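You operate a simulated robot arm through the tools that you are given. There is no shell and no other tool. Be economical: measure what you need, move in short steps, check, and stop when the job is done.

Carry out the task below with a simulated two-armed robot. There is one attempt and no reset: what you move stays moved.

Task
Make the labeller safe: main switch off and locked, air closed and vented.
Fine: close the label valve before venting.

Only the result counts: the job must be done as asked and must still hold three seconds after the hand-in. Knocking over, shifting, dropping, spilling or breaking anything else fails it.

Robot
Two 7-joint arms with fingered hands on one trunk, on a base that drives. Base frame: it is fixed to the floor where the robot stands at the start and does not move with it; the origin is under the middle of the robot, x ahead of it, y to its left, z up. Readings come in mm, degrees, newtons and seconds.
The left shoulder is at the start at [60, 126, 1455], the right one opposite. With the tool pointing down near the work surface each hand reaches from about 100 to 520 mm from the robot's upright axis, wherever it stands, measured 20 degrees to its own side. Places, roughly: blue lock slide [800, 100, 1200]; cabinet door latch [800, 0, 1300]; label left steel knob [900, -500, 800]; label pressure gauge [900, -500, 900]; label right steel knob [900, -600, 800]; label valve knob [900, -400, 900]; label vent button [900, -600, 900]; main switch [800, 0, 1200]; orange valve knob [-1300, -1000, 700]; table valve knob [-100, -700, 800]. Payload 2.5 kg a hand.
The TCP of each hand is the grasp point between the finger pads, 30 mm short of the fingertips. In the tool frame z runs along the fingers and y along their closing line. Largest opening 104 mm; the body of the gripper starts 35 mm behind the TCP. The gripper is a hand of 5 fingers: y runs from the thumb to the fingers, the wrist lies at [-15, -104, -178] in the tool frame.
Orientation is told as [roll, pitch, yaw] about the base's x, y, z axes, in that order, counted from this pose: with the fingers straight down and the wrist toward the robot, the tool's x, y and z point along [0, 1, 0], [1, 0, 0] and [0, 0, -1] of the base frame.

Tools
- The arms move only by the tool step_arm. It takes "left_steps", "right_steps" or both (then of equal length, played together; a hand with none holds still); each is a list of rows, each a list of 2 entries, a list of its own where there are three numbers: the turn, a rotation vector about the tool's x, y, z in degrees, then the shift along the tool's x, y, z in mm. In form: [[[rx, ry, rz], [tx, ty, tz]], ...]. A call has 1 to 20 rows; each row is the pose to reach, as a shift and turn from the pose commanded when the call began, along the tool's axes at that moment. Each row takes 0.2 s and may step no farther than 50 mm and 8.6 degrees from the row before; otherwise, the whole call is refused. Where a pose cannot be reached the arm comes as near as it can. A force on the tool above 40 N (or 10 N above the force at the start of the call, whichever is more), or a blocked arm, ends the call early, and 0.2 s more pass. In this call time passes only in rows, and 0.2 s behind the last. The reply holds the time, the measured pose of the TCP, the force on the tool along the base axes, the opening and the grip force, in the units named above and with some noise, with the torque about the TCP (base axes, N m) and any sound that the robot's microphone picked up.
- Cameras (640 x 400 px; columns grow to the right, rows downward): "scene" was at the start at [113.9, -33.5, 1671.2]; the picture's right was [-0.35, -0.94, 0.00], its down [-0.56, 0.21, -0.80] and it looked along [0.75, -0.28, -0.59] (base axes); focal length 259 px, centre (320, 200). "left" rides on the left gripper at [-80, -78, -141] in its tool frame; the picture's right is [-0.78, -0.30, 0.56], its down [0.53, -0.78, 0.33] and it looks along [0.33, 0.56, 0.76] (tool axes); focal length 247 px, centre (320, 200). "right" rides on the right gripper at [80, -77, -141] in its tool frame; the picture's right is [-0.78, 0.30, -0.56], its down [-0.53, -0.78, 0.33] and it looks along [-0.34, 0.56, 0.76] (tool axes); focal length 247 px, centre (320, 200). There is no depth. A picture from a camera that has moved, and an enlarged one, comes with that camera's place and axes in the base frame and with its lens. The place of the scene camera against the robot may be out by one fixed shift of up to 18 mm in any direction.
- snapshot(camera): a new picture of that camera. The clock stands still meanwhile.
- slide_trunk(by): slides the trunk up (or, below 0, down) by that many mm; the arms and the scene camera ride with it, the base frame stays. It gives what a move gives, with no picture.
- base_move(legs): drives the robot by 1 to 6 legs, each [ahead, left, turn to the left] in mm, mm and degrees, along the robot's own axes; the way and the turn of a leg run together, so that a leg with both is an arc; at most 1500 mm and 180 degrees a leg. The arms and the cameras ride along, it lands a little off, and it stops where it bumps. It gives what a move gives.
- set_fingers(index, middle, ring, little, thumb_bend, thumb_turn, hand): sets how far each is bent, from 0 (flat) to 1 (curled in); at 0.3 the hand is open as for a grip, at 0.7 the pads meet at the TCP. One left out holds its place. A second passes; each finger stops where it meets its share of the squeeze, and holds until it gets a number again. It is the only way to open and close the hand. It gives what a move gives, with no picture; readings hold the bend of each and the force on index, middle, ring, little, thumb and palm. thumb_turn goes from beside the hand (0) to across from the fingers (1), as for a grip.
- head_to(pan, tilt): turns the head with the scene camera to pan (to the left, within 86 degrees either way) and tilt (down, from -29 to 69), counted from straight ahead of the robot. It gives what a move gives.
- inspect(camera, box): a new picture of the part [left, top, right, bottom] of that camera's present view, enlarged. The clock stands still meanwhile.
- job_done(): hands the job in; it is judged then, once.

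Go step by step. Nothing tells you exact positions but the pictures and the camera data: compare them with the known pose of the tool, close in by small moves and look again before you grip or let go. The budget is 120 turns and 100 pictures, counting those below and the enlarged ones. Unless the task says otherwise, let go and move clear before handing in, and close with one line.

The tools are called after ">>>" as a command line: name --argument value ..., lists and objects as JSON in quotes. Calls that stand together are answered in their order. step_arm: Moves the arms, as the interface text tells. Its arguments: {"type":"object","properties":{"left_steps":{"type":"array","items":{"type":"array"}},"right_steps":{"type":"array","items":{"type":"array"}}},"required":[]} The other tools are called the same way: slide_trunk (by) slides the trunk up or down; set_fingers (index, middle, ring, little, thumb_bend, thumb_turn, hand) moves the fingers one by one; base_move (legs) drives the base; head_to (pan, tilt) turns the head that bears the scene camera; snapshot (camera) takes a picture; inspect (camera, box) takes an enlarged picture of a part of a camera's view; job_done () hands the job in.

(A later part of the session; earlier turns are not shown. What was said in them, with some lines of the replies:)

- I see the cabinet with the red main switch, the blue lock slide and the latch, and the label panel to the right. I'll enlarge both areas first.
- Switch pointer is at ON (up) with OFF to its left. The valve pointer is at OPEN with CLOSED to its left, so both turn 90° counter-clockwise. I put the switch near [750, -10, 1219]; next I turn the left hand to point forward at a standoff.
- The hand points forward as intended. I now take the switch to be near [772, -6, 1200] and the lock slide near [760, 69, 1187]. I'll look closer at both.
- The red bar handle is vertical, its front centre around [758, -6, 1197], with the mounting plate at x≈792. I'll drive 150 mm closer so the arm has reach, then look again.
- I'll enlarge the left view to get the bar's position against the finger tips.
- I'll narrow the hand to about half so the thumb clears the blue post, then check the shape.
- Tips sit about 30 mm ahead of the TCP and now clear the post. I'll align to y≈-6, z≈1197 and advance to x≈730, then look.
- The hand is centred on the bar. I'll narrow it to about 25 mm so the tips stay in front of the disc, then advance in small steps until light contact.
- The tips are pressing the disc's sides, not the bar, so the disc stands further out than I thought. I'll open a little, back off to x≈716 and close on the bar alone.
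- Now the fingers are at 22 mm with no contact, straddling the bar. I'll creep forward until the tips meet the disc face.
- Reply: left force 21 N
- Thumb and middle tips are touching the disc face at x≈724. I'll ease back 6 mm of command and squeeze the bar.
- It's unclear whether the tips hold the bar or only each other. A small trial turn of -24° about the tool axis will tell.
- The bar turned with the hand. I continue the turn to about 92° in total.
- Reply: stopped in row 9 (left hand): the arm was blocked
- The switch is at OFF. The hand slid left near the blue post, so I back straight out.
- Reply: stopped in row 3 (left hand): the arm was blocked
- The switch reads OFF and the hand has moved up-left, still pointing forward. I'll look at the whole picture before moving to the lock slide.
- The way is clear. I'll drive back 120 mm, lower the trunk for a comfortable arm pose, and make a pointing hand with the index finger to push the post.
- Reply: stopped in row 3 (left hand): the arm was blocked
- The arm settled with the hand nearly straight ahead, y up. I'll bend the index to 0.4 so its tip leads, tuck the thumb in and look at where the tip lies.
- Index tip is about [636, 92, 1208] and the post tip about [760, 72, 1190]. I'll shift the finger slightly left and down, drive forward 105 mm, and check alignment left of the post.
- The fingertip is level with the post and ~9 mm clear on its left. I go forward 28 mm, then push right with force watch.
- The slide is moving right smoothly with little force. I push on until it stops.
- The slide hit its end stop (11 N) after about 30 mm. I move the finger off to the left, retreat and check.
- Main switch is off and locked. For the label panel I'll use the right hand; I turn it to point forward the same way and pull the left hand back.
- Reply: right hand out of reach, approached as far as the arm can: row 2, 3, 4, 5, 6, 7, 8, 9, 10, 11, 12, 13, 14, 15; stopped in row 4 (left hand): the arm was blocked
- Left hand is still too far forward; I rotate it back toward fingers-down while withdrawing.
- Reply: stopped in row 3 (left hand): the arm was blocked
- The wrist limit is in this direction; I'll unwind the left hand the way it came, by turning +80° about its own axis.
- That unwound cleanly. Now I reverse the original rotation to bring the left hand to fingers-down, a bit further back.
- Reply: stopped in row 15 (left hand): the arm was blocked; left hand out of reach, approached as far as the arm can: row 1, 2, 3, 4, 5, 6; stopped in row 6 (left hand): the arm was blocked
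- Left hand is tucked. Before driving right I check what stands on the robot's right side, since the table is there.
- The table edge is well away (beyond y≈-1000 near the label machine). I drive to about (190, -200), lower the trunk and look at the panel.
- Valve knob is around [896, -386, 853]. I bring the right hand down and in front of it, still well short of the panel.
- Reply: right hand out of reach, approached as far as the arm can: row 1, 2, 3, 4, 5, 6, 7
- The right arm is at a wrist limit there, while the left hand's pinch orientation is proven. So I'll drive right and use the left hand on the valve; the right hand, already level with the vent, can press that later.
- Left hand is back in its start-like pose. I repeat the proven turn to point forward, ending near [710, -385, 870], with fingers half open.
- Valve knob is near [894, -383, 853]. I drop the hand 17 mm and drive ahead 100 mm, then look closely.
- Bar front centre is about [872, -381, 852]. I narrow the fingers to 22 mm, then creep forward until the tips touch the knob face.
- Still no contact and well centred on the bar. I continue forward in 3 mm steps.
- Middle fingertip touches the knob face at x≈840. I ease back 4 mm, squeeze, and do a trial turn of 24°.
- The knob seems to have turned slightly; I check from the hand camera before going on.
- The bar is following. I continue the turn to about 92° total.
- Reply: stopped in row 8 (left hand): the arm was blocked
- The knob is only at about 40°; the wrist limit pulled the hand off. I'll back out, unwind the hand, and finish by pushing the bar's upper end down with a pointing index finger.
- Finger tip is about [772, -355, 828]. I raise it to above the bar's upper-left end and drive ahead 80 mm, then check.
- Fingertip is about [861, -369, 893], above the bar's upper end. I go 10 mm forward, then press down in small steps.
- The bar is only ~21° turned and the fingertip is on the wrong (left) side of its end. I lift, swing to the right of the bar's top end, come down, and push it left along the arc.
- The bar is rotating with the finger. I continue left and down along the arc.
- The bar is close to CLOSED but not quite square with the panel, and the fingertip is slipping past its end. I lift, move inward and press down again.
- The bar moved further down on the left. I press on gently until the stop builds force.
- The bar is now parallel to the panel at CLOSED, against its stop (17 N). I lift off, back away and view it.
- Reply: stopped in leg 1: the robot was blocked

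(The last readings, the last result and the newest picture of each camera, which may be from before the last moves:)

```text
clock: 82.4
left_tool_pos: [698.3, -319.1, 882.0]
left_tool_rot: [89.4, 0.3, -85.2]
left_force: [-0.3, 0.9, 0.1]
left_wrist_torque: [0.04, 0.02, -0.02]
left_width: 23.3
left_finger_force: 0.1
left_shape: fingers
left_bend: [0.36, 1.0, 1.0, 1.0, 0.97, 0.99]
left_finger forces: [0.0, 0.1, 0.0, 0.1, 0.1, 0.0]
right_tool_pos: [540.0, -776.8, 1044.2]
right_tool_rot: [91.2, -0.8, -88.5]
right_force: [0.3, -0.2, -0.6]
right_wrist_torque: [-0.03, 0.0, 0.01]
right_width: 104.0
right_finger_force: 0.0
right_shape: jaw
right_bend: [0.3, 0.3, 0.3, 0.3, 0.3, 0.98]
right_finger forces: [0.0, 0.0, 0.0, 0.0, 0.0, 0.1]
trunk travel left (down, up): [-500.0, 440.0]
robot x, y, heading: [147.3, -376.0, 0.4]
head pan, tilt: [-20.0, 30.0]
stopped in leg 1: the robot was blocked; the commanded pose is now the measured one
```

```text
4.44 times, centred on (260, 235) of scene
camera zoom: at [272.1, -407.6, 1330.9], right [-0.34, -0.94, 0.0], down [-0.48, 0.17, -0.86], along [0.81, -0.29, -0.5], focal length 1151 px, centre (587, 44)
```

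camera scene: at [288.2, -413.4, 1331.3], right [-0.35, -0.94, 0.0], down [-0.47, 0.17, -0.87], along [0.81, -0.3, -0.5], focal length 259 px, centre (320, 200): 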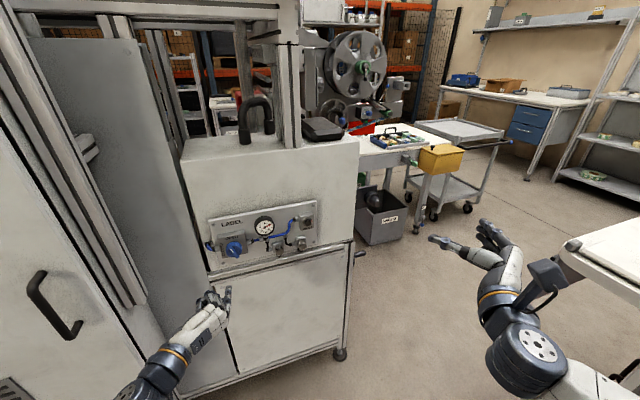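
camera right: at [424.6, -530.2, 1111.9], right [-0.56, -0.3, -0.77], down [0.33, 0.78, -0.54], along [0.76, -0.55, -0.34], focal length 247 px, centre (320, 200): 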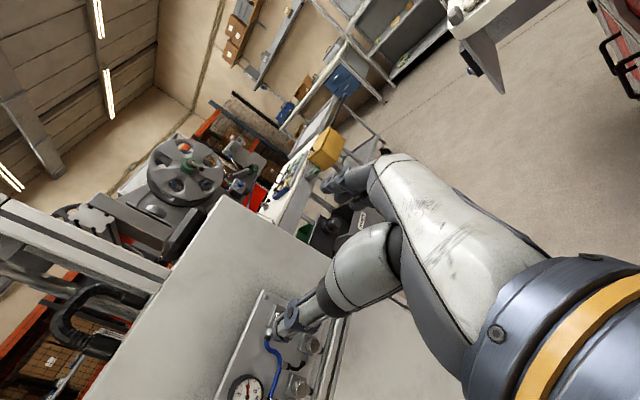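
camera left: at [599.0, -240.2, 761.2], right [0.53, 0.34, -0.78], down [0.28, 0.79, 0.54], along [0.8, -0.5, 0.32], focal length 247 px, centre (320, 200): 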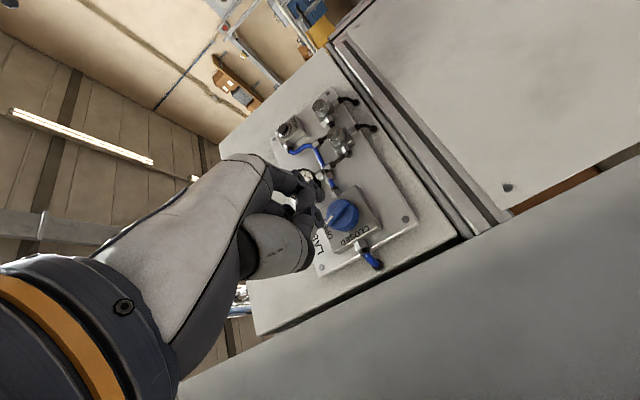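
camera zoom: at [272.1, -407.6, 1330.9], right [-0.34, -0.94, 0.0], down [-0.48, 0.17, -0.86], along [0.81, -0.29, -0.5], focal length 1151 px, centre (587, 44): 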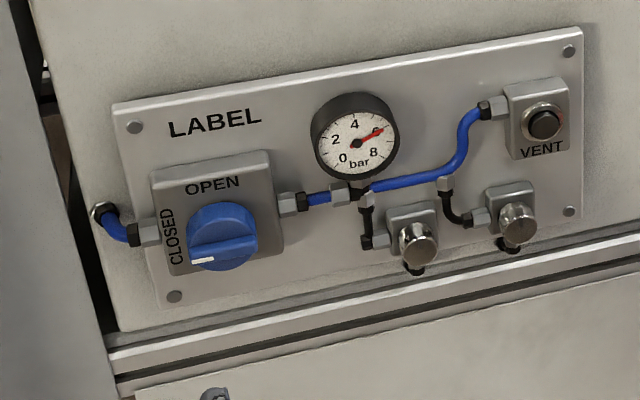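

Valve is closed. The drive back stopped on a bump, and the right arm's pose shifted, so I move forward a little and look to the right for what it touched.

>>> base_move --legs '[[30, 0, 0]]'

>>> head_to --pan -75 --tilt 40

>>> snapshot --camera "scene"

```text
clock: 83.2
left_tool_pos: [724.9, -322.7, 885.0]
left_tool_rot: [89.4, 0.3, -85.5]
left_force: [0.1, 0.6, 0.8]
left_wrist_torque: [0.04, 0.01, 0.0]
left_width: 23.5
left_finger_force: 0.1
left_shape: fingers
left_bend: [0.36, 1.0, 1.0, 1.0, 0.97, 0.99]
left_finger forces: [0.0, 0.0, 0.0, 0.0, 0.0, 0.0]
right_tool_pos: [563.2, -779.9, 1042.2]
right_tool_rot: [91.2, -0.5, -88.7]
right_force: [0.2, 0.2, -0.2]
right_wrist_torque: [0.0, 0.0, -0.02]
right_width: 103.8
right_finger_force: 0.1
right_shape: jaw
right_bend: [0.3, 0.3, 0.3, 0.3, 0.3, 0.98]
right_finger forces: [0.1, 0.0, 0.0, 0.1, 0.0, 0.0]
trunk travel left (down, up): [-500.0, 440.0]
robot x, y, heading: [180.8, -378.5, -0.0]
head pan, tilt: [-20.0, 30.0]
```

```text
clock: 84.5
left_tool_pos: [723.5, -323.0, 883.8]
left_tool_rot: [89.6, 0.3, -85.5]
left_force: [-0.7, 0.3, -1.1]
left_wrist_torque: [0.02, 0.03, -0.01]
left_width: 23.4
left_finger_force: 0.0
left_shape: fingers
left_bend: [0.36, 1.0, 1.0, 1.0, 0.97, 0.99]
left_finger forces: [0.0, 0.0, 0.1, 0.0, 0.0, 0.1]
right_tool_pos: [563.5, -780.0, 1042.2]
right_tool_rot: [91.2, -0.5, -88.6]
right_force: [-0.4, 0.4, -0.6]
right_wrist_torque: [0.03, -0.02, 0.03]
right_width: 103.9
right_finger_force: 0.0
right_shape: jaw
right_bend: [0.3, 0.3, 0.3, 0.3, 0.3, 0.98]
right_finger forces: [0.0, 0.0, 0.0, 0.1, 0.0, 0.0]
trunk travel left (down, up): [-500.0, 440.0]
robot x, y, heading: [179.9, -376.2, 0.1]
head pan, tilt: [-75.0, 40.0]
```

```text
22 pictures are left
camera scene: at [233.0, -462.5, 1315.9], right [-0.96, -0.26, 0.0], down [-0.17, 0.62, -0.77], along [0.2, -0.74, -0.64], focal length 259 px, centre (320, 200)
```

scene: 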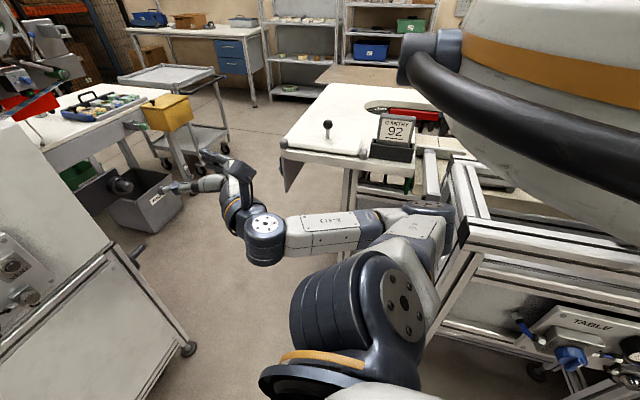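

The right elbow had touched the table frame; everything on the table still stands. I move forward 50 mm for clearance and fold the right arm back to its compact start pose, since I'll press the vent with the left index finger.

>>> base_move --legs '[[50, 30, 0]]'

>>> step_arm --right_steps '[[[4.619, -4.619, -4.619], [-1, -9, -2]], [[9.238, -9.238, -9.238], [-3, -19, -4]], [[13.856, -13.856, -13.856], [-4, -28, -6]], [[18.475, -18.475, -18.475], [-5, -37, -8]], [[23.094, -23.094, -23.094], [-7, -47, -10]], [[27.713, -27.713, -27.713], [-8, -56, -12]], [[32.332, -32.332, -32.332], [-9, -65, -14]], [[36.95, -36.95, -36.95], [-11, -75, -16]], [[41.569, -41.569, -41.569], [-12, -84, -18]], [[46.188, -46.188, -46.188], [-13, -93, -20]], [[50.807, -50.807, -50.807], [-15, -103, -22]], [[55.426, -55.426, -55.426], [-16, -112, -24]], [[60.044, -60.044, -60.044], [-17, -121, -26]], [[64.663, -64.663, -64.663], [-19, -131, -28]], [[69.282, -69.282, -69.282], [-20, -140, -30]]]'

>>> snapshot --camera "scene"

```text
clock: 85.4
left_tool_pos: [774.0, -290.9, 884.5]
left_tool_rot: [89.6, 0.4, -85.5]
left_force: [0.6, 0.7, 0.2]
left_wrist_torque: [-0.02, -0.01, 0.0]
left_width: 23.5
left_finger_force: 0.0
left_shape: fingers
left_bend: [0.36, 1.0, 1.0, 1.0, 0.97, 0.99]
left_finger forces: [0.0, 0.1, 0.1, 0.0, 0.1, 0.1]
right_tool_pos: [611.7, -749.3, 1041.6]
right_tool_rot: [91.2, -0.6, -88.7]
right_force: [0.0, 1.2, 0.5]
right_wrist_torque: [0.02, 0.02, -0.03]
right_width: 104.0
right_finger_force: 0.1
right_shape: jaw
right_bend: [0.3, 0.3, 0.3, 0.3, 0.3, 0.98]
right_finger forces: [0.1, 0.0, 0.0, 0.1, 0.1, 0.1]
trunk travel left (down, up): [-500.0, 440.0]
robot x, y, heading: [228.7, -347.6, 0.3]
head pan, tilt: [-75.0, 40.0]
```

```text
clock: 87.8
left_tool_pos: [774.0, -292.5, 884.3]
left_tool_rot: [89.6, 0.4, -85.4]
left_force: [-0.4, 0.6, -0.4]
left_wrist_torque: [-0.06, 0.0, -0.02]
left_width: 23.5
left_finger_force: 0.0
left_shape: fingers
left_bend: [0.36, 1.0, 1.0, 1.0, 0.97, 0.99]
left_finger forces: [0.0, 0.0, 0.1, 0.0, 0.1, 0.0]
right_tool_pos: [610.2, -637.8, 1092.4]
right_tool_rot: [34.6, -28.0, -24.4]
right_force: [-1.1, -0.3, 0.0]
right_wrist_torque: [-0.02, 0.0, 0.02]
right_width: 103.9
right_finger_force: 0.1
right_shape: jaw
right_bend: [0.3, 0.3, 0.3, 0.3, 0.3, 0.97]
right_finger forces: [0.1, 0.0, 0.0, 0.1, 0.1, 0.1]
right hand out of reach, approached as far as the arm can: row 1, 2, 3, 4, 5, 6, 7, 8, 9, 10
trunk travel left (down, up): [-500.0, 440.0]
robot x, y, heading: [228.9, -347.7, 0.2]
head pan, tilt: [-75.0, 40.0]
stopped in row 11 (right hand): the arm was blocked; the commanded pose is now the measured one
```

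```text
21 pictures are left
camera scene: at [282.2, -432.6, 1315.9], right [-0.96, -0.26, 0.0], down [-0.17, 0.62, -0.77], along [0.2, -0.74, -0.64], focal length 259 px, centre (320, 200)
```

scene: 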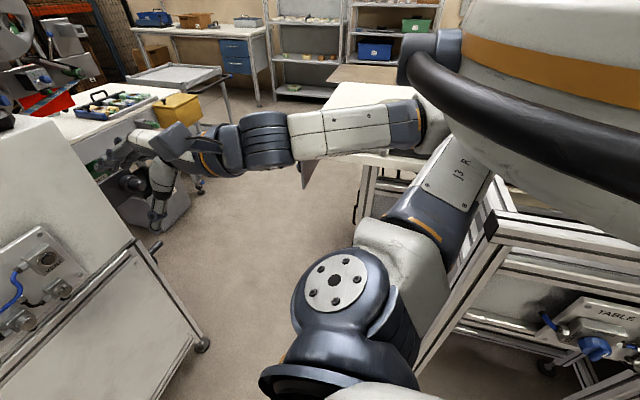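

The right arm unfolded with the elbow now higher and clear. I finish turning it to fingers-down.

>>> step_arm --right_steps '[[[5.9, -4.8, -2.7], [0, 0, 0]], [[11.8, -9.5, -5.3], [0, 0, 0]], [[17.7, -14.3, -8], [0, 0, 0]], [[23.6, -19.1, -10.6], [0, 0, 0]], [[29.5, -23.8, -13.3], [0, 0, 0]], [[35.4, -28.6, -15.9], [0, 0, 0]]]'

>>> step_arm --right_steps '[[[0, 0, 0], [10, -30, 0]], [[0, 0, 0], [20, -60, 0]], [[0, 0, 0], [20, -90, 0]], [[0, 0, 0], [20, -120, 0]]]'

>>> snapshot --camera "scene"

```text
clock: 88.2
left_tool_pos: [772.5, -293.7, 884.5]
left_tool_rot: [89.7, 0.5, -85.3]
left_force: [-0.6, 0.6, -0.2]
left_wrist_torque: [0.01, 0.02, 0.01]
left_width: 23.5
left_finger_force: 0.0
left_shape: fingers
left_bend: [0.36, 1.0, 1.0, 1.0, 0.97, 0.99]
left_finger forces: [0.0, 0.1, 0.0, 0.0, 0.0, 0.0]
right_tool_pos: [610.2, -602.1, 1161.5]
right_tool_rot: [35.3, -35.8, -15.9]
right_force: [0.4, 0.9, 0.3]
right_wrist_torque: [0.02, 0.04, 0.04]
right_width: 104.1
right_finger_force: 0.1
right_shape: jaw
right_bend: [0.3, 0.3, 0.3, 0.3, 0.3, 0.97]
right_finger forces: [0.0, 0.0, 0.1, 0.1, 0.0, 0.0]
trunk travel left (down, up): [-500.0, 440.0]
robot x, y, heading: [228.7, -347.9, 0.7]
head pan, tilt: [-75.0, 40.0]
stopped in row 2 (right hand): the arm was blocked; the commanded pose is now the measured one
```

```text
clock: 89.2
left_tool_pos: [773.0, -292.8, 883.7]
left_tool_rot: [89.6, 0.4, -85.4]
left_force: [-0.6, -0.3, 0.1]
left_wrist_torque: [0.02, 0.05, -0.01]
left_width: 23.6
left_finger_force: 0.1
left_shape: fingers
left_bend: [0.36, 1.0, 1.0, 1.0, 0.97, 0.99]
left_finger forces: [0.0, 0.1, 0.1, 0.1, 0.1, 0.0]
right_tool_pos: [552.9, -633.0, 1146.8]
right_tool_rot: [34.9, -35.4, -15.9]
right_force: [-0.2, -0.3, 0.4]
right_wrist_torque: [-0.01, 0.01, -0.01]
right_width: 104.1
right_finger_force: 0.1
right_shape: jaw
right_bend: [0.3, 0.3, 0.3, 0.3, 0.3, 0.98]
right_finger forces: [0.0, 0.1, 0.0, 0.0, 0.0, 0.0]
right hand out of reach, approached as far as the arm can: row 1, 2, 3, 4
trunk travel left (down, up): [-500.0, 440.0]
robot x, y, heading: [228.2, -347.2, 0.3]
head pan, tilt: [-75.0, 40.0]
```

```text
20 pictures are left
camera scene: at [282.7, -432.6, 1315.9], right [-0.96, -0.26, 0.0], down [-0.17, 0.62, -0.77], along [0.2, -0.74, -0.64], focal length 259 px, centre (320, 200)
```

scene: 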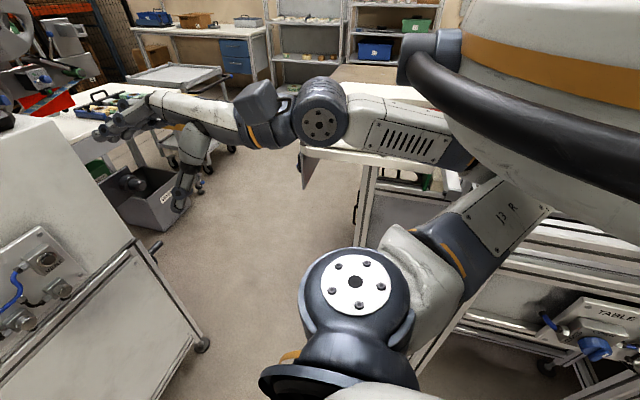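

The right arm is folded with elbow raised. I shift the base 90 mm right only (clear of the table) and carry the left finger the rest of the way across in front of the vent.

>>> base_move --legs '[[0, -90, 0]]'

>>> step_arm --left_steps '[[[0, 0, 0], [5, 35, -3]], [[0, 0, 0], [10, 70, -5]], [[0, 0, 0], [15, 105, -8]], [[0, 0, 0], [20, 135, -10]], [[0, 0, 0], [20, 165, -12]]]'

>>> head_to --pan -20 --tilt 30

>>> snapshot --camera "scene"

>>> snapshot --camera "left"

```text
clock: 90.3
left_tool_pos: [773.1, -382.0, 885.0]
left_tool_rot: [89.5, 0.3, -85.5]
left_force: [-1.1, -0.8, -0.6]
left_wrist_torque: [-0.01, 0.03, -0.03]
left_width: 23.5
left_finger_force: 0.0
left_shape: fingers
left_bend: [0.36, 1.0, 1.0, 1.0, 0.97, 0.99]
left_finger forces: [0.0, 0.0, 0.1, 0.1, 0.0, 0.0]
right_tool_pos: [552.4, -720.0, 1145.4]
right_tool_rot: [34.9, -35.2, -15.9]
right_force: [0.4, -0.2, 1.3]
right_wrist_torque: [0.0, -0.02, 0.05]
right_width: 103.9
right_finger_force: 0.0
right_shape: jaw
right_bend: [0.3, 0.3, 0.3, 0.3, 0.3, 0.98]
right_finger forces: [0.0, 0.1, 0.0, 0.0, 0.1, 0.1]
trunk travel left (down, up): [-500.0, 440.0]
robot x, y, heading: [226.3, -435.3, 0.0]
head pan, tilt: [-75.0, 40.0]
```

```text
clock: 91.5
left_tool_pos: [773.5, -548.9, 902.6]
left_tool_rot: [89.6, 0.5, -85.4]
left_force: [0.4, -0.4, 0.1]
left_wrist_torque: [-0.02, -0.01, 0.03]
left_width: 23.4
left_finger_force: 0.1
left_shape: fingers
left_bend: [0.36, 1.0, 1.0, 1.0, 0.97, 0.99]
left_finger forces: [0.1, 0.0, 0.0, 0.0, 0.0, 0.0]
right_tool_pos: [552.6, -721.1, 1145.0]
right_tool_rot: [34.8, -35.3, -15.9]
right_force: [0.6, 0.0, -0.1]
right_wrist_torque: [-0.01, 0.03, -0.02]
right_width: 103.9
right_finger_force: 0.1
right_shape: jaw
right_bend: [0.3, 0.3, 0.3, 0.3, 0.3, 0.98]
right_finger forces: [0.0, 0.1, 0.0, 0.0, 0.0, 0.0]
trunk travel left (down, up): [-500.0, 440.0]
robot x, y, heading: [228.0, -438.4, 0.4]
head pan, tilt: [-75.0, 40.0]
```

```text
clock: 92.8
left_tool_pos: [773.1, -547.7, 903.4]
left_tool_rot: [89.6, 0.3, -85.5]
left_force: [0.0, 0.4, -0.4]
left_wrist_torque: [-0.01, 0.02, -0.03]
left_width: 23.5
left_finger_force: 0.0
left_shape: fingers
left_bend: [0.36, 1.0, 1.0, 1.0, 0.97, 0.99]
left_finger forces: [0.0, 0.0, 0.0, 0.0, 0.0, 0.0]
right_tool_pos: [552.2, -719.4, 1145.0]
right_tool_rot: [35.0, -35.3, -16.0]
right_force: [0.3, -0.7, -0.3]
right_wrist_torque: [0.0, 0.02, -0.03]
right_width: 104.2
right_finger_force: 0.0
right_shape: jaw
right_bend: [0.3, 0.3, 0.3, 0.3, 0.3, 0.98]
right_finger forces: [0.0, 0.0, 0.0, 0.0, 0.0, 0.0]
trunk travel left (down, up): [-500.0, 440.0]
robot x, y, heading: [225.4, -434.2, 0.6]
head pan, tilt: [-20.0, 30.0]
```

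```text
19 pictures are left
camera scene: at [345.3, -469.3, 1331.2], right [-0.34, -0.94, 0.0], down [-0.47, 0.17, -0.87], along [0.81, -0.29, -0.5], focal length 259 px, centre (320, 200)
```

scene: 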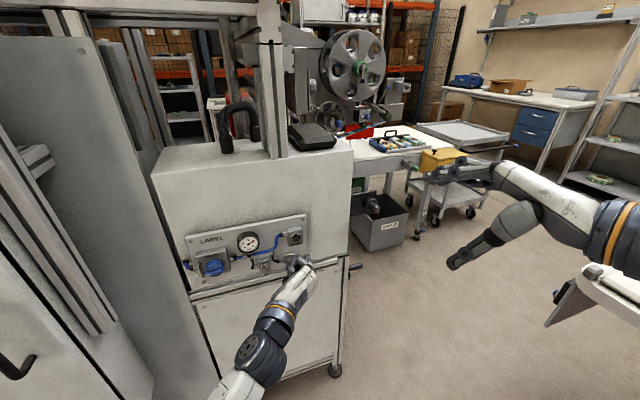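

```text
18 pictures are left
camera left: at [627.7, -480.2, 823.6], right [0.53, 0.34, -0.78], down [0.27, 0.8, 0.54], along [0.81, -0.5, 0.32], focal length 247 px, centre (320, 200)
```

left: 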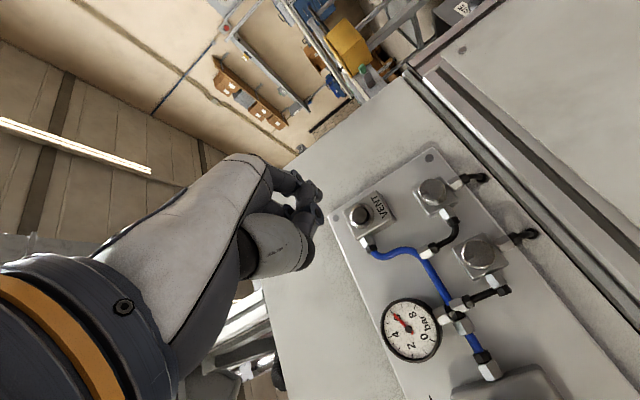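

Vent button is at about [893, -597, 890], and the fingertip about [810, -598, 895]. I advance 62 mm and check alignment.

>>> step_arm --left_steps '[[[0, 0, 0], [-2, 2, 16]], [[0, 0, 0], [-4, 3, 32]], [[0, 0, 0], [-5, 4, 48]], [[0, 0, 0], [-5, 5, 62]]]'

>>> inspect --camera "scene" --box '[220, 210, 340, 290]'

>>> inspect --camera "left" --box '[250, 130, 450, 290]'

```text
clock: 93.8
left_tool_pos: [836.7, -546.2, 898.5]
left_tool_rot: [89.5, 0.5, -85.5]
left_force: [-0.5, -0.4, -0.8]
left_wrist_torque: [0.02, -0.01, 0.0]
left_width: 23.4
left_finger_force: 0.0
left_shape: fingers
left_bend: [0.36, 1.0, 1.0, 1.0, 0.97, 0.99]
left_finger forces: [0.0, 0.0, 0.0, 0.0, 0.1, 0.0]
right_tool_pos: [552.6, -719.9, 1146.6]
right_tool_rot: [34.9, -35.3, -15.9]
right_force: [-0.6, 0.4, -1.0]
right_wrist_torque: [0.02, -0.02, 0.02]
right_width: 104.1
right_finger_force: 0.0
right_shape: jaw
right_bend: [0.3, 0.3, 0.3, 0.3, 0.3, 0.98]
right_finger forces: [0.1, 0.1, 0.0, 0.0, 0.0, 0.0]
trunk travel left (down, up): [-500.0, 440.0]
robot x, y, heading: [228.2, -436.9, 0.3]
head pan, tilt: [-20.0, 30.0]
```

```text
5.00 times, centred on (280, 250) of scene
camera zoom: at [345.4, -469.3, 1331.2], right [-0.34, -0.94, 0.0], down [-0.47, 0.17, -0.87], along [0.81, -0.29, -0.5], focal length 1295 px, centre (520, -50)
```

zoom: 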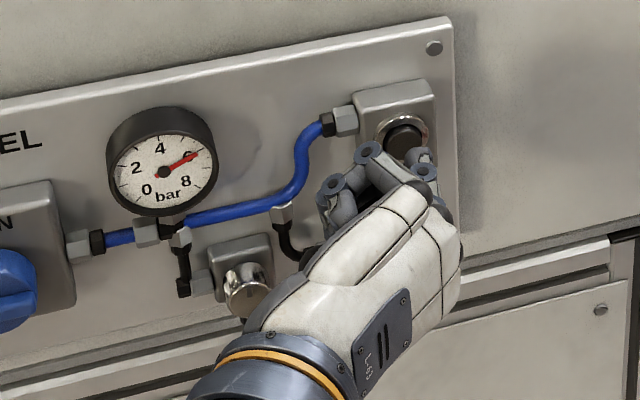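

```text
2.50 times, centred on (350, 210) of left
camera zoom: at [691.0, -479.3, 819.5], right [0.52, 0.34, -0.78], down [0.27, 0.8, 0.54], along [0.81, -0.5, 0.32], focal length 617 px, centre (245, 175)
```

zoom: 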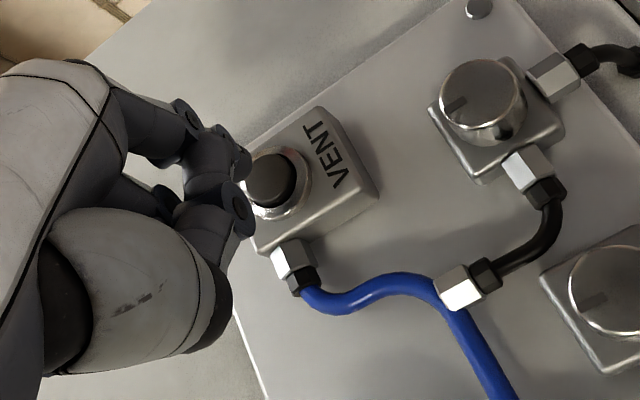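

The fingertip is just short of the button, about 6 mm right of its centre. I shift left 4 mm and press forward in small steps.

>>> step_arm --left_steps '[[[0, 0, 0], [0, -4, 4]], [[0, 0, 0], [0, -4, 8]], [[0, 0, 0], [0, -4, 12]], [[0, 0, 0], [0, -4, 16]], [[0, 0, 0], [0, -4, 20]], [[0, 0, 0], [0, -4, 23]]]'

>>> inspect --camera "scene" --box '[220, 210, 340, 290]'

```text
clock: 95.2
left_tool_pos: [857.0, -542.3, 898.0]
left_tool_rot: [89.7, 0.3, -85.6]
left_force: [-24.8, 6.4, -0.2]
left_wrist_torque: [0.09, 0.22, -1.14]
left_width: 23.3
left_finger_force: 12.8
left_shape: fingers
left_bend: [0.36, 1.0, 1.0, 1.0, 0.97, 0.99]
left_finger forces: [25.4, 0.0, 0.0, 0.0, 0.0, 0.0]
right_tool_pos: [549.6, -718.9, 1146.4]
right_tool_rot: [34.9, -35.4, -15.8]
right_force: [0.1, 0.1, -0.1]
right_wrist_torque: [0.01, 0.01, -0.02]
right_width: 104.1
right_finger_force: 0.0
right_shape: jaw
right_bend: [0.3, 0.3, 0.3, 0.3, 0.3, 0.98]
right_finger forces: [0.0, 0.1, 0.0, 0.0, 0.0, 0.1]
trunk travel left (down, up): [-500.0, 440.0]
robot x, y, heading: [228.2, -431.5, 0.3]
head pan, tilt: [-20.0, 30.0]
heard: click
```

```text
5.00 times, centred on (280, 250) of scene
camera zoom: at [342.4, -468.6, 1331.6], right [-0.34, -0.94, 0.0], down [-0.47, 0.17, -0.87], along [0.82, -0.29, -0.5], focal length 1295 px, centre (520, -50)
```

zoom: 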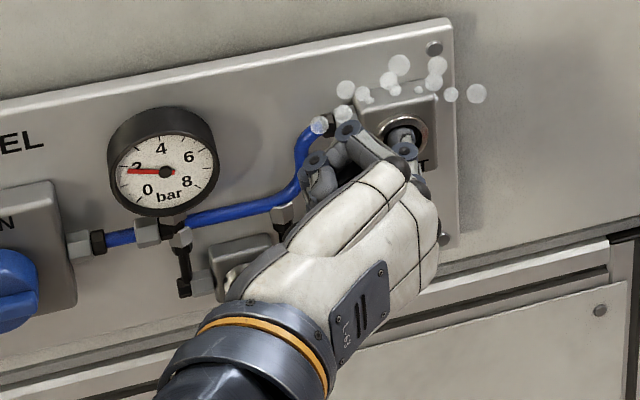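

Click heard, air is venting and the gauge is falling (about 2 bar). I hold it a few seconds and look again.

>>> step_arm --left_steps '[[[0, 0, 0], [0, 0, 0]], [[0, 0, 0], [0, 0, 0]], [[0, 0, 0], [0, 0, 0]], [[0, 0, 0], [0, 0, 0]], [[0, 0, 0], [0, 0, 0]], [[0, 0, 0], [0, 0, 0]], [[0, 0, 0], [0, 0, 0]], [[0, 0, 0], [0, 0, 0]], [[0, 0, 0], [0, 0, 0]], [[0, 0, 0], [0, 0, 0]], [[0, 0, 0], [0, 0, 0]], [[0, 0, 0], [0, 0, 0]], [[0, 0, 0], [0, 0, 0]], [[0, 0, 0], [0, 0, 0]], [[0, 0, 0], [0, 0, 0]], [[0, 0, 0], [0, 0, 0]], [[0, 0, 0], [0, 0, 0]], [[0, 0, 0], [0, 0, 0]], [[0, 0, 0], [0, 0, 0]], [[0, 0, 0], [0, 0, 0]]]'

>>> inspect --camera "scene" --box '[220, 210, 340, 290]'

```text
clock: 99.4
left_tool_pos: [857.7, -540.8, 898.6]
left_tool_rot: [89.6, 0.5, -85.5]
left_force: [-29.4, 6.1, -1.6]
left_wrist_torque: [0.13, 0.32, -1.37]
left_width: 23.8
left_finger_force: 13.5
left_shape: fingers
left_bend: [0.36, 1.0, 1.0, 1.0, 0.97, 0.99]
left_finger forces: [28.9, 0.1, 0.0, 0.0, 0.0, 0.0]
right_tool_pos: [551.2, -718.7, 1146.3]
right_tool_rot: [34.9, -35.5, -15.9]
right_force: [0.0, -0.8, -0.3]
right_wrist_torque: [-0.05, -0.01, 0.02]
right_width: 104.0
right_finger_force: 0.0
right_shape: jaw
right_bend: [0.3, 0.3, 0.3, 0.3, 0.3, 0.98]
right_finger forces: [0.0, 0.0, 0.0, 0.1, 0.0, 0.0]
trunk travel left (down, up): [-500.0, 440.0]
robot x, y, heading: [226.2, -431.9, 0.4]
head pan, tilt: [-20.0, 30.0]
```

```text
5.00 times, centred on (280, 250) of scene
camera zoom: at [342.5, -468.6, 1331.6], right [-0.34, -0.94, 0.0], down [-0.47, 0.17, -0.87], along [0.82, -0.29, -0.5], focal length 1295 px, centre (520, -50)
```

zoom: 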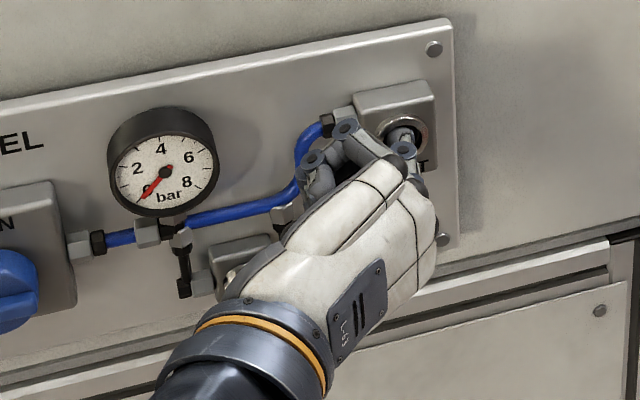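

The gauge is at 0. I withdraw straight back with the arm (not the base, to stay clear of the table) and check the whole state.

>>> step_arm --left_steps '[[[0, 0, 0], [0, 0, -20]], [[0, 0, 0], [0, 4, -50]], [[0, 0, 0], [0, 6, -80]], [[0, 0, 0], [0, 6, -110]], [[0, 0, 0], [0, 6, -130]]]'

>>> inspect --camera "scene" --box '[170, 200, 330, 300]'

>>> head_to --pan 40 --tilt 10

>>> snapshot --camera "scene"

```text
clock: 100.6
left_tool_pos: [729.4, -556.9, 899.5]
left_tool_rot: [89.7, 0.4, -85.3]
left_force: [-0.1, 0.2, -0.3]
left_wrist_torque: [0.03, 0.03, 0.0]
left_width: 23.9
left_finger_force: 0.0
left_shape: fingers
left_bend: [0.36, 1.0, 1.0, 1.0, 0.97, 0.99]
left_finger forces: [0.0, 0.1, 0.1, 0.1, 0.1, 0.0]
right_tool_pos: [552.5, -719.5, 1145.4]
right_tool_rot: [34.9, -35.3, -15.9]
right_force: [-0.5, -0.2, 0.6]
right_wrist_torque: [0.0, -0.01, 0.0]
right_width: 104.0
right_finger_force: 0.1
right_shape: jaw
right_bend: [0.3, 0.3, 0.3, 0.3, 0.3, 0.98]
right_finger forces: [0.0, 0.0, 0.0, 0.1, 0.1, 0.0]
trunk travel left (down, up): [-500.0, 440.0]
robot x, y, heading: [226.9, -434.5, 0.1]
head pan, tilt: [-20.0, 30.0]
```

```text
4.00 times, centred on (250, 250) of scene
camera zoom: at [345.2, -469.3, 1331.3], right [-0.34, -0.94, 0.0], down [-0.47, 0.17, -0.87], along [0.81, -0.29, -0.5], focal length 1036 px, centre (600, 0)
```

zoom: 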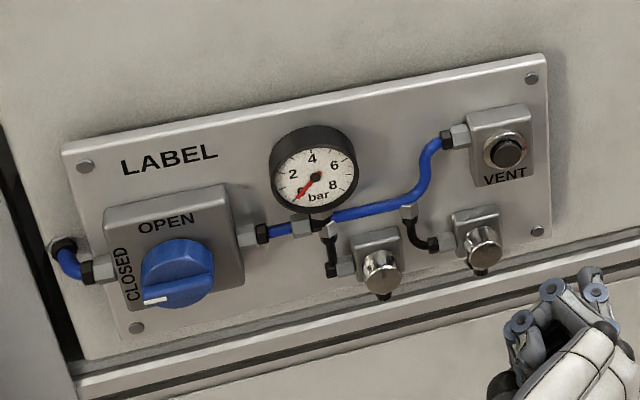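

```text
clock: 101.9
left_tool_pos: [730.1, -556.7, 899.1]
left_tool_rot: [89.6, 0.5, -85.5]
left_force: [-0.2, -0.3, -0.1]
left_wrist_torque: [0.03, 0.02, 0.0]
left_width: 23.6
left_finger_force: 0.0
left_shape: fingers
left_bend: [0.36, 1.0, 1.0, 1.0, 0.97, 0.99]
left_finger forces: [0.0, 0.0, 0.0, 0.0, 0.0, 0.0]
right_tool_pos: [552.7, -718.9, 1145.4]
right_tool_rot: [35.0, -35.3, -15.9]
right_force: [-0.4, 0.4, 0.3]
right_wrist_torque: [-0.02, 0.01, 0.01]
right_width: 104.1
right_finger_force: 0.2
right_shape: jaw
right_bend: [0.3, 0.3, 0.3, 0.3, 0.3, 0.98]
right_finger forces: [0.0, 0.0, 0.0, 0.0, 0.0, 0.0]
trunk travel left (down, up): [-500.0, 440.0]
robot x, y, heading: [229.3, -432.6, 0.3]
head pan, tilt: [40.0, 10.0]
```

```text
12 pictures are left
camera scene: at [331.3, -378.7, 1363.6], right [0.65, -0.76, 0.0], down [-0.13, -0.11, -0.98], along [0.75, 0.64, -0.17], focal length 259 px, centre (320, 200)
```

scene: 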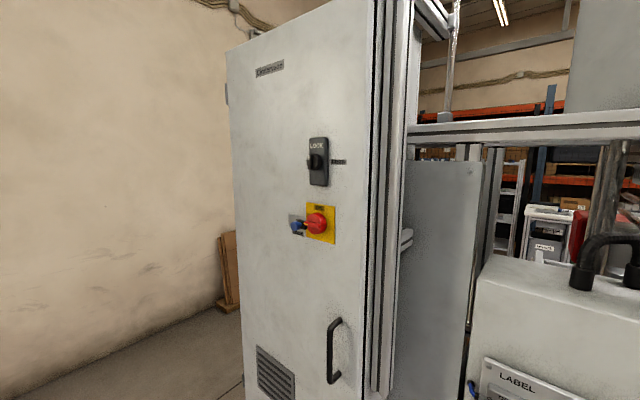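

Valve closed, gauge 0. One last close look at the switch and lock slide.

>>> inspect --camera "scene" --box '[280, 195, 345, 245]'

>>> head_to --pan -75 --tilt 40

>>> snapshot --camera "scene"

```text
8.00 times, centred on (312, 220) of scene
camera zoom: at [331.3, -378.7, 1363.6], right [0.65, -0.76, 0.0], down [-0.13, -0.11, -0.98], along [0.75, 0.64, -0.17], focal length 2072 px, centre (380, 40)
```

zoom: 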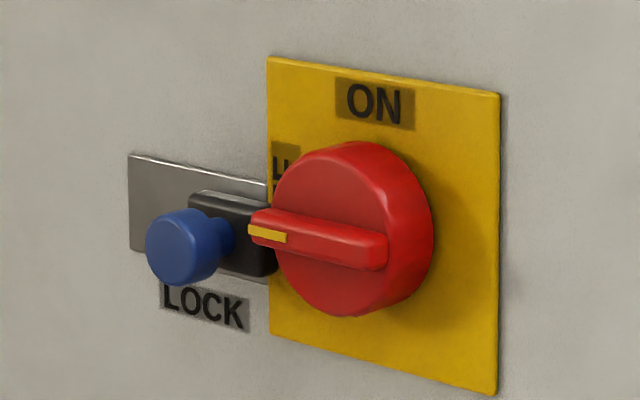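

```text
clock: 103.8
left_tool_pos: [729.0, -556.3, 899.5]
left_tool_rot: [89.5, 0.3, -85.4]
left_force: [0.3, -0.2, -0.4]
left_wrist_torque: [0.03, 0.03, -0.02]
left_width: 23.7
left_finger_force: 0.0
left_shape: fingers
left_bend: [0.36, 1.0, 1.0, 1.0, 0.97, 0.99]
left_finger forces: [0.0, 0.0, 0.0, 0.0, 0.0, 0.1]
right_tool_pos: [552.2, -719.8, 1145.7]
right_tool_rot: [34.8, -35.3, -15.9]
right_force: [-0.1, 0.6, -0.6]
right_wrist_torque: [0.01, 0.03, 0.04]
right_width: 104.0
right_finger_force: 0.1
right_shape: jaw
right_bend: [0.3, 0.3, 0.3, 0.3, 0.3, 0.98]
right_finger forces: [0.1, 0.0, 0.0, 0.0, 0.1, 0.1]
trunk travel left (down, up): [-500.0, 440.0]
robot x, y, heading: [229.2, -435.3, 0.1]
head pan, tilt: [-75.0, 40.0]
```

```text
10 pictures are left
camera scene: at [282.6, -520.7, 1315.9], right [-0.96, -0.26, 0.0], down [-0.17, 0.62, -0.77], along [0.2, -0.74, -0.64], focal length 259 px, centre (320, 200)
```

scene: 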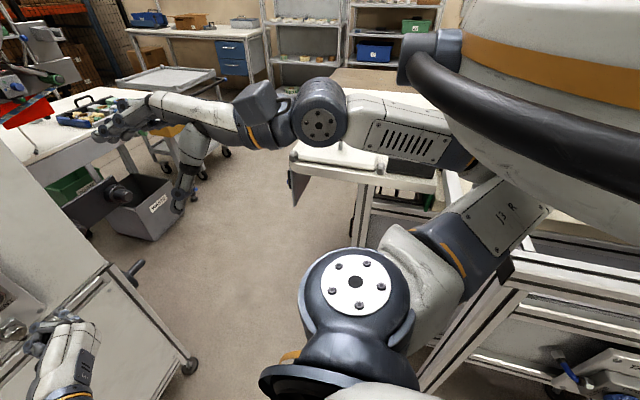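

The switch is off with the slide across, the valve is closed, the gauge is at 0 and both hands are clear. I hand in now.

>>> job_done

```text
The job is handed in.
```

The labeller should now be safe. The main switch is at OFF with the blue lock slide pushed to its end stop. The label valve was closed before I vented, and the gauge reads 0 bar. While I was backing away from the panel, the right arm bumped the table frame; nothing fell and nothing looked moved in the pictures.
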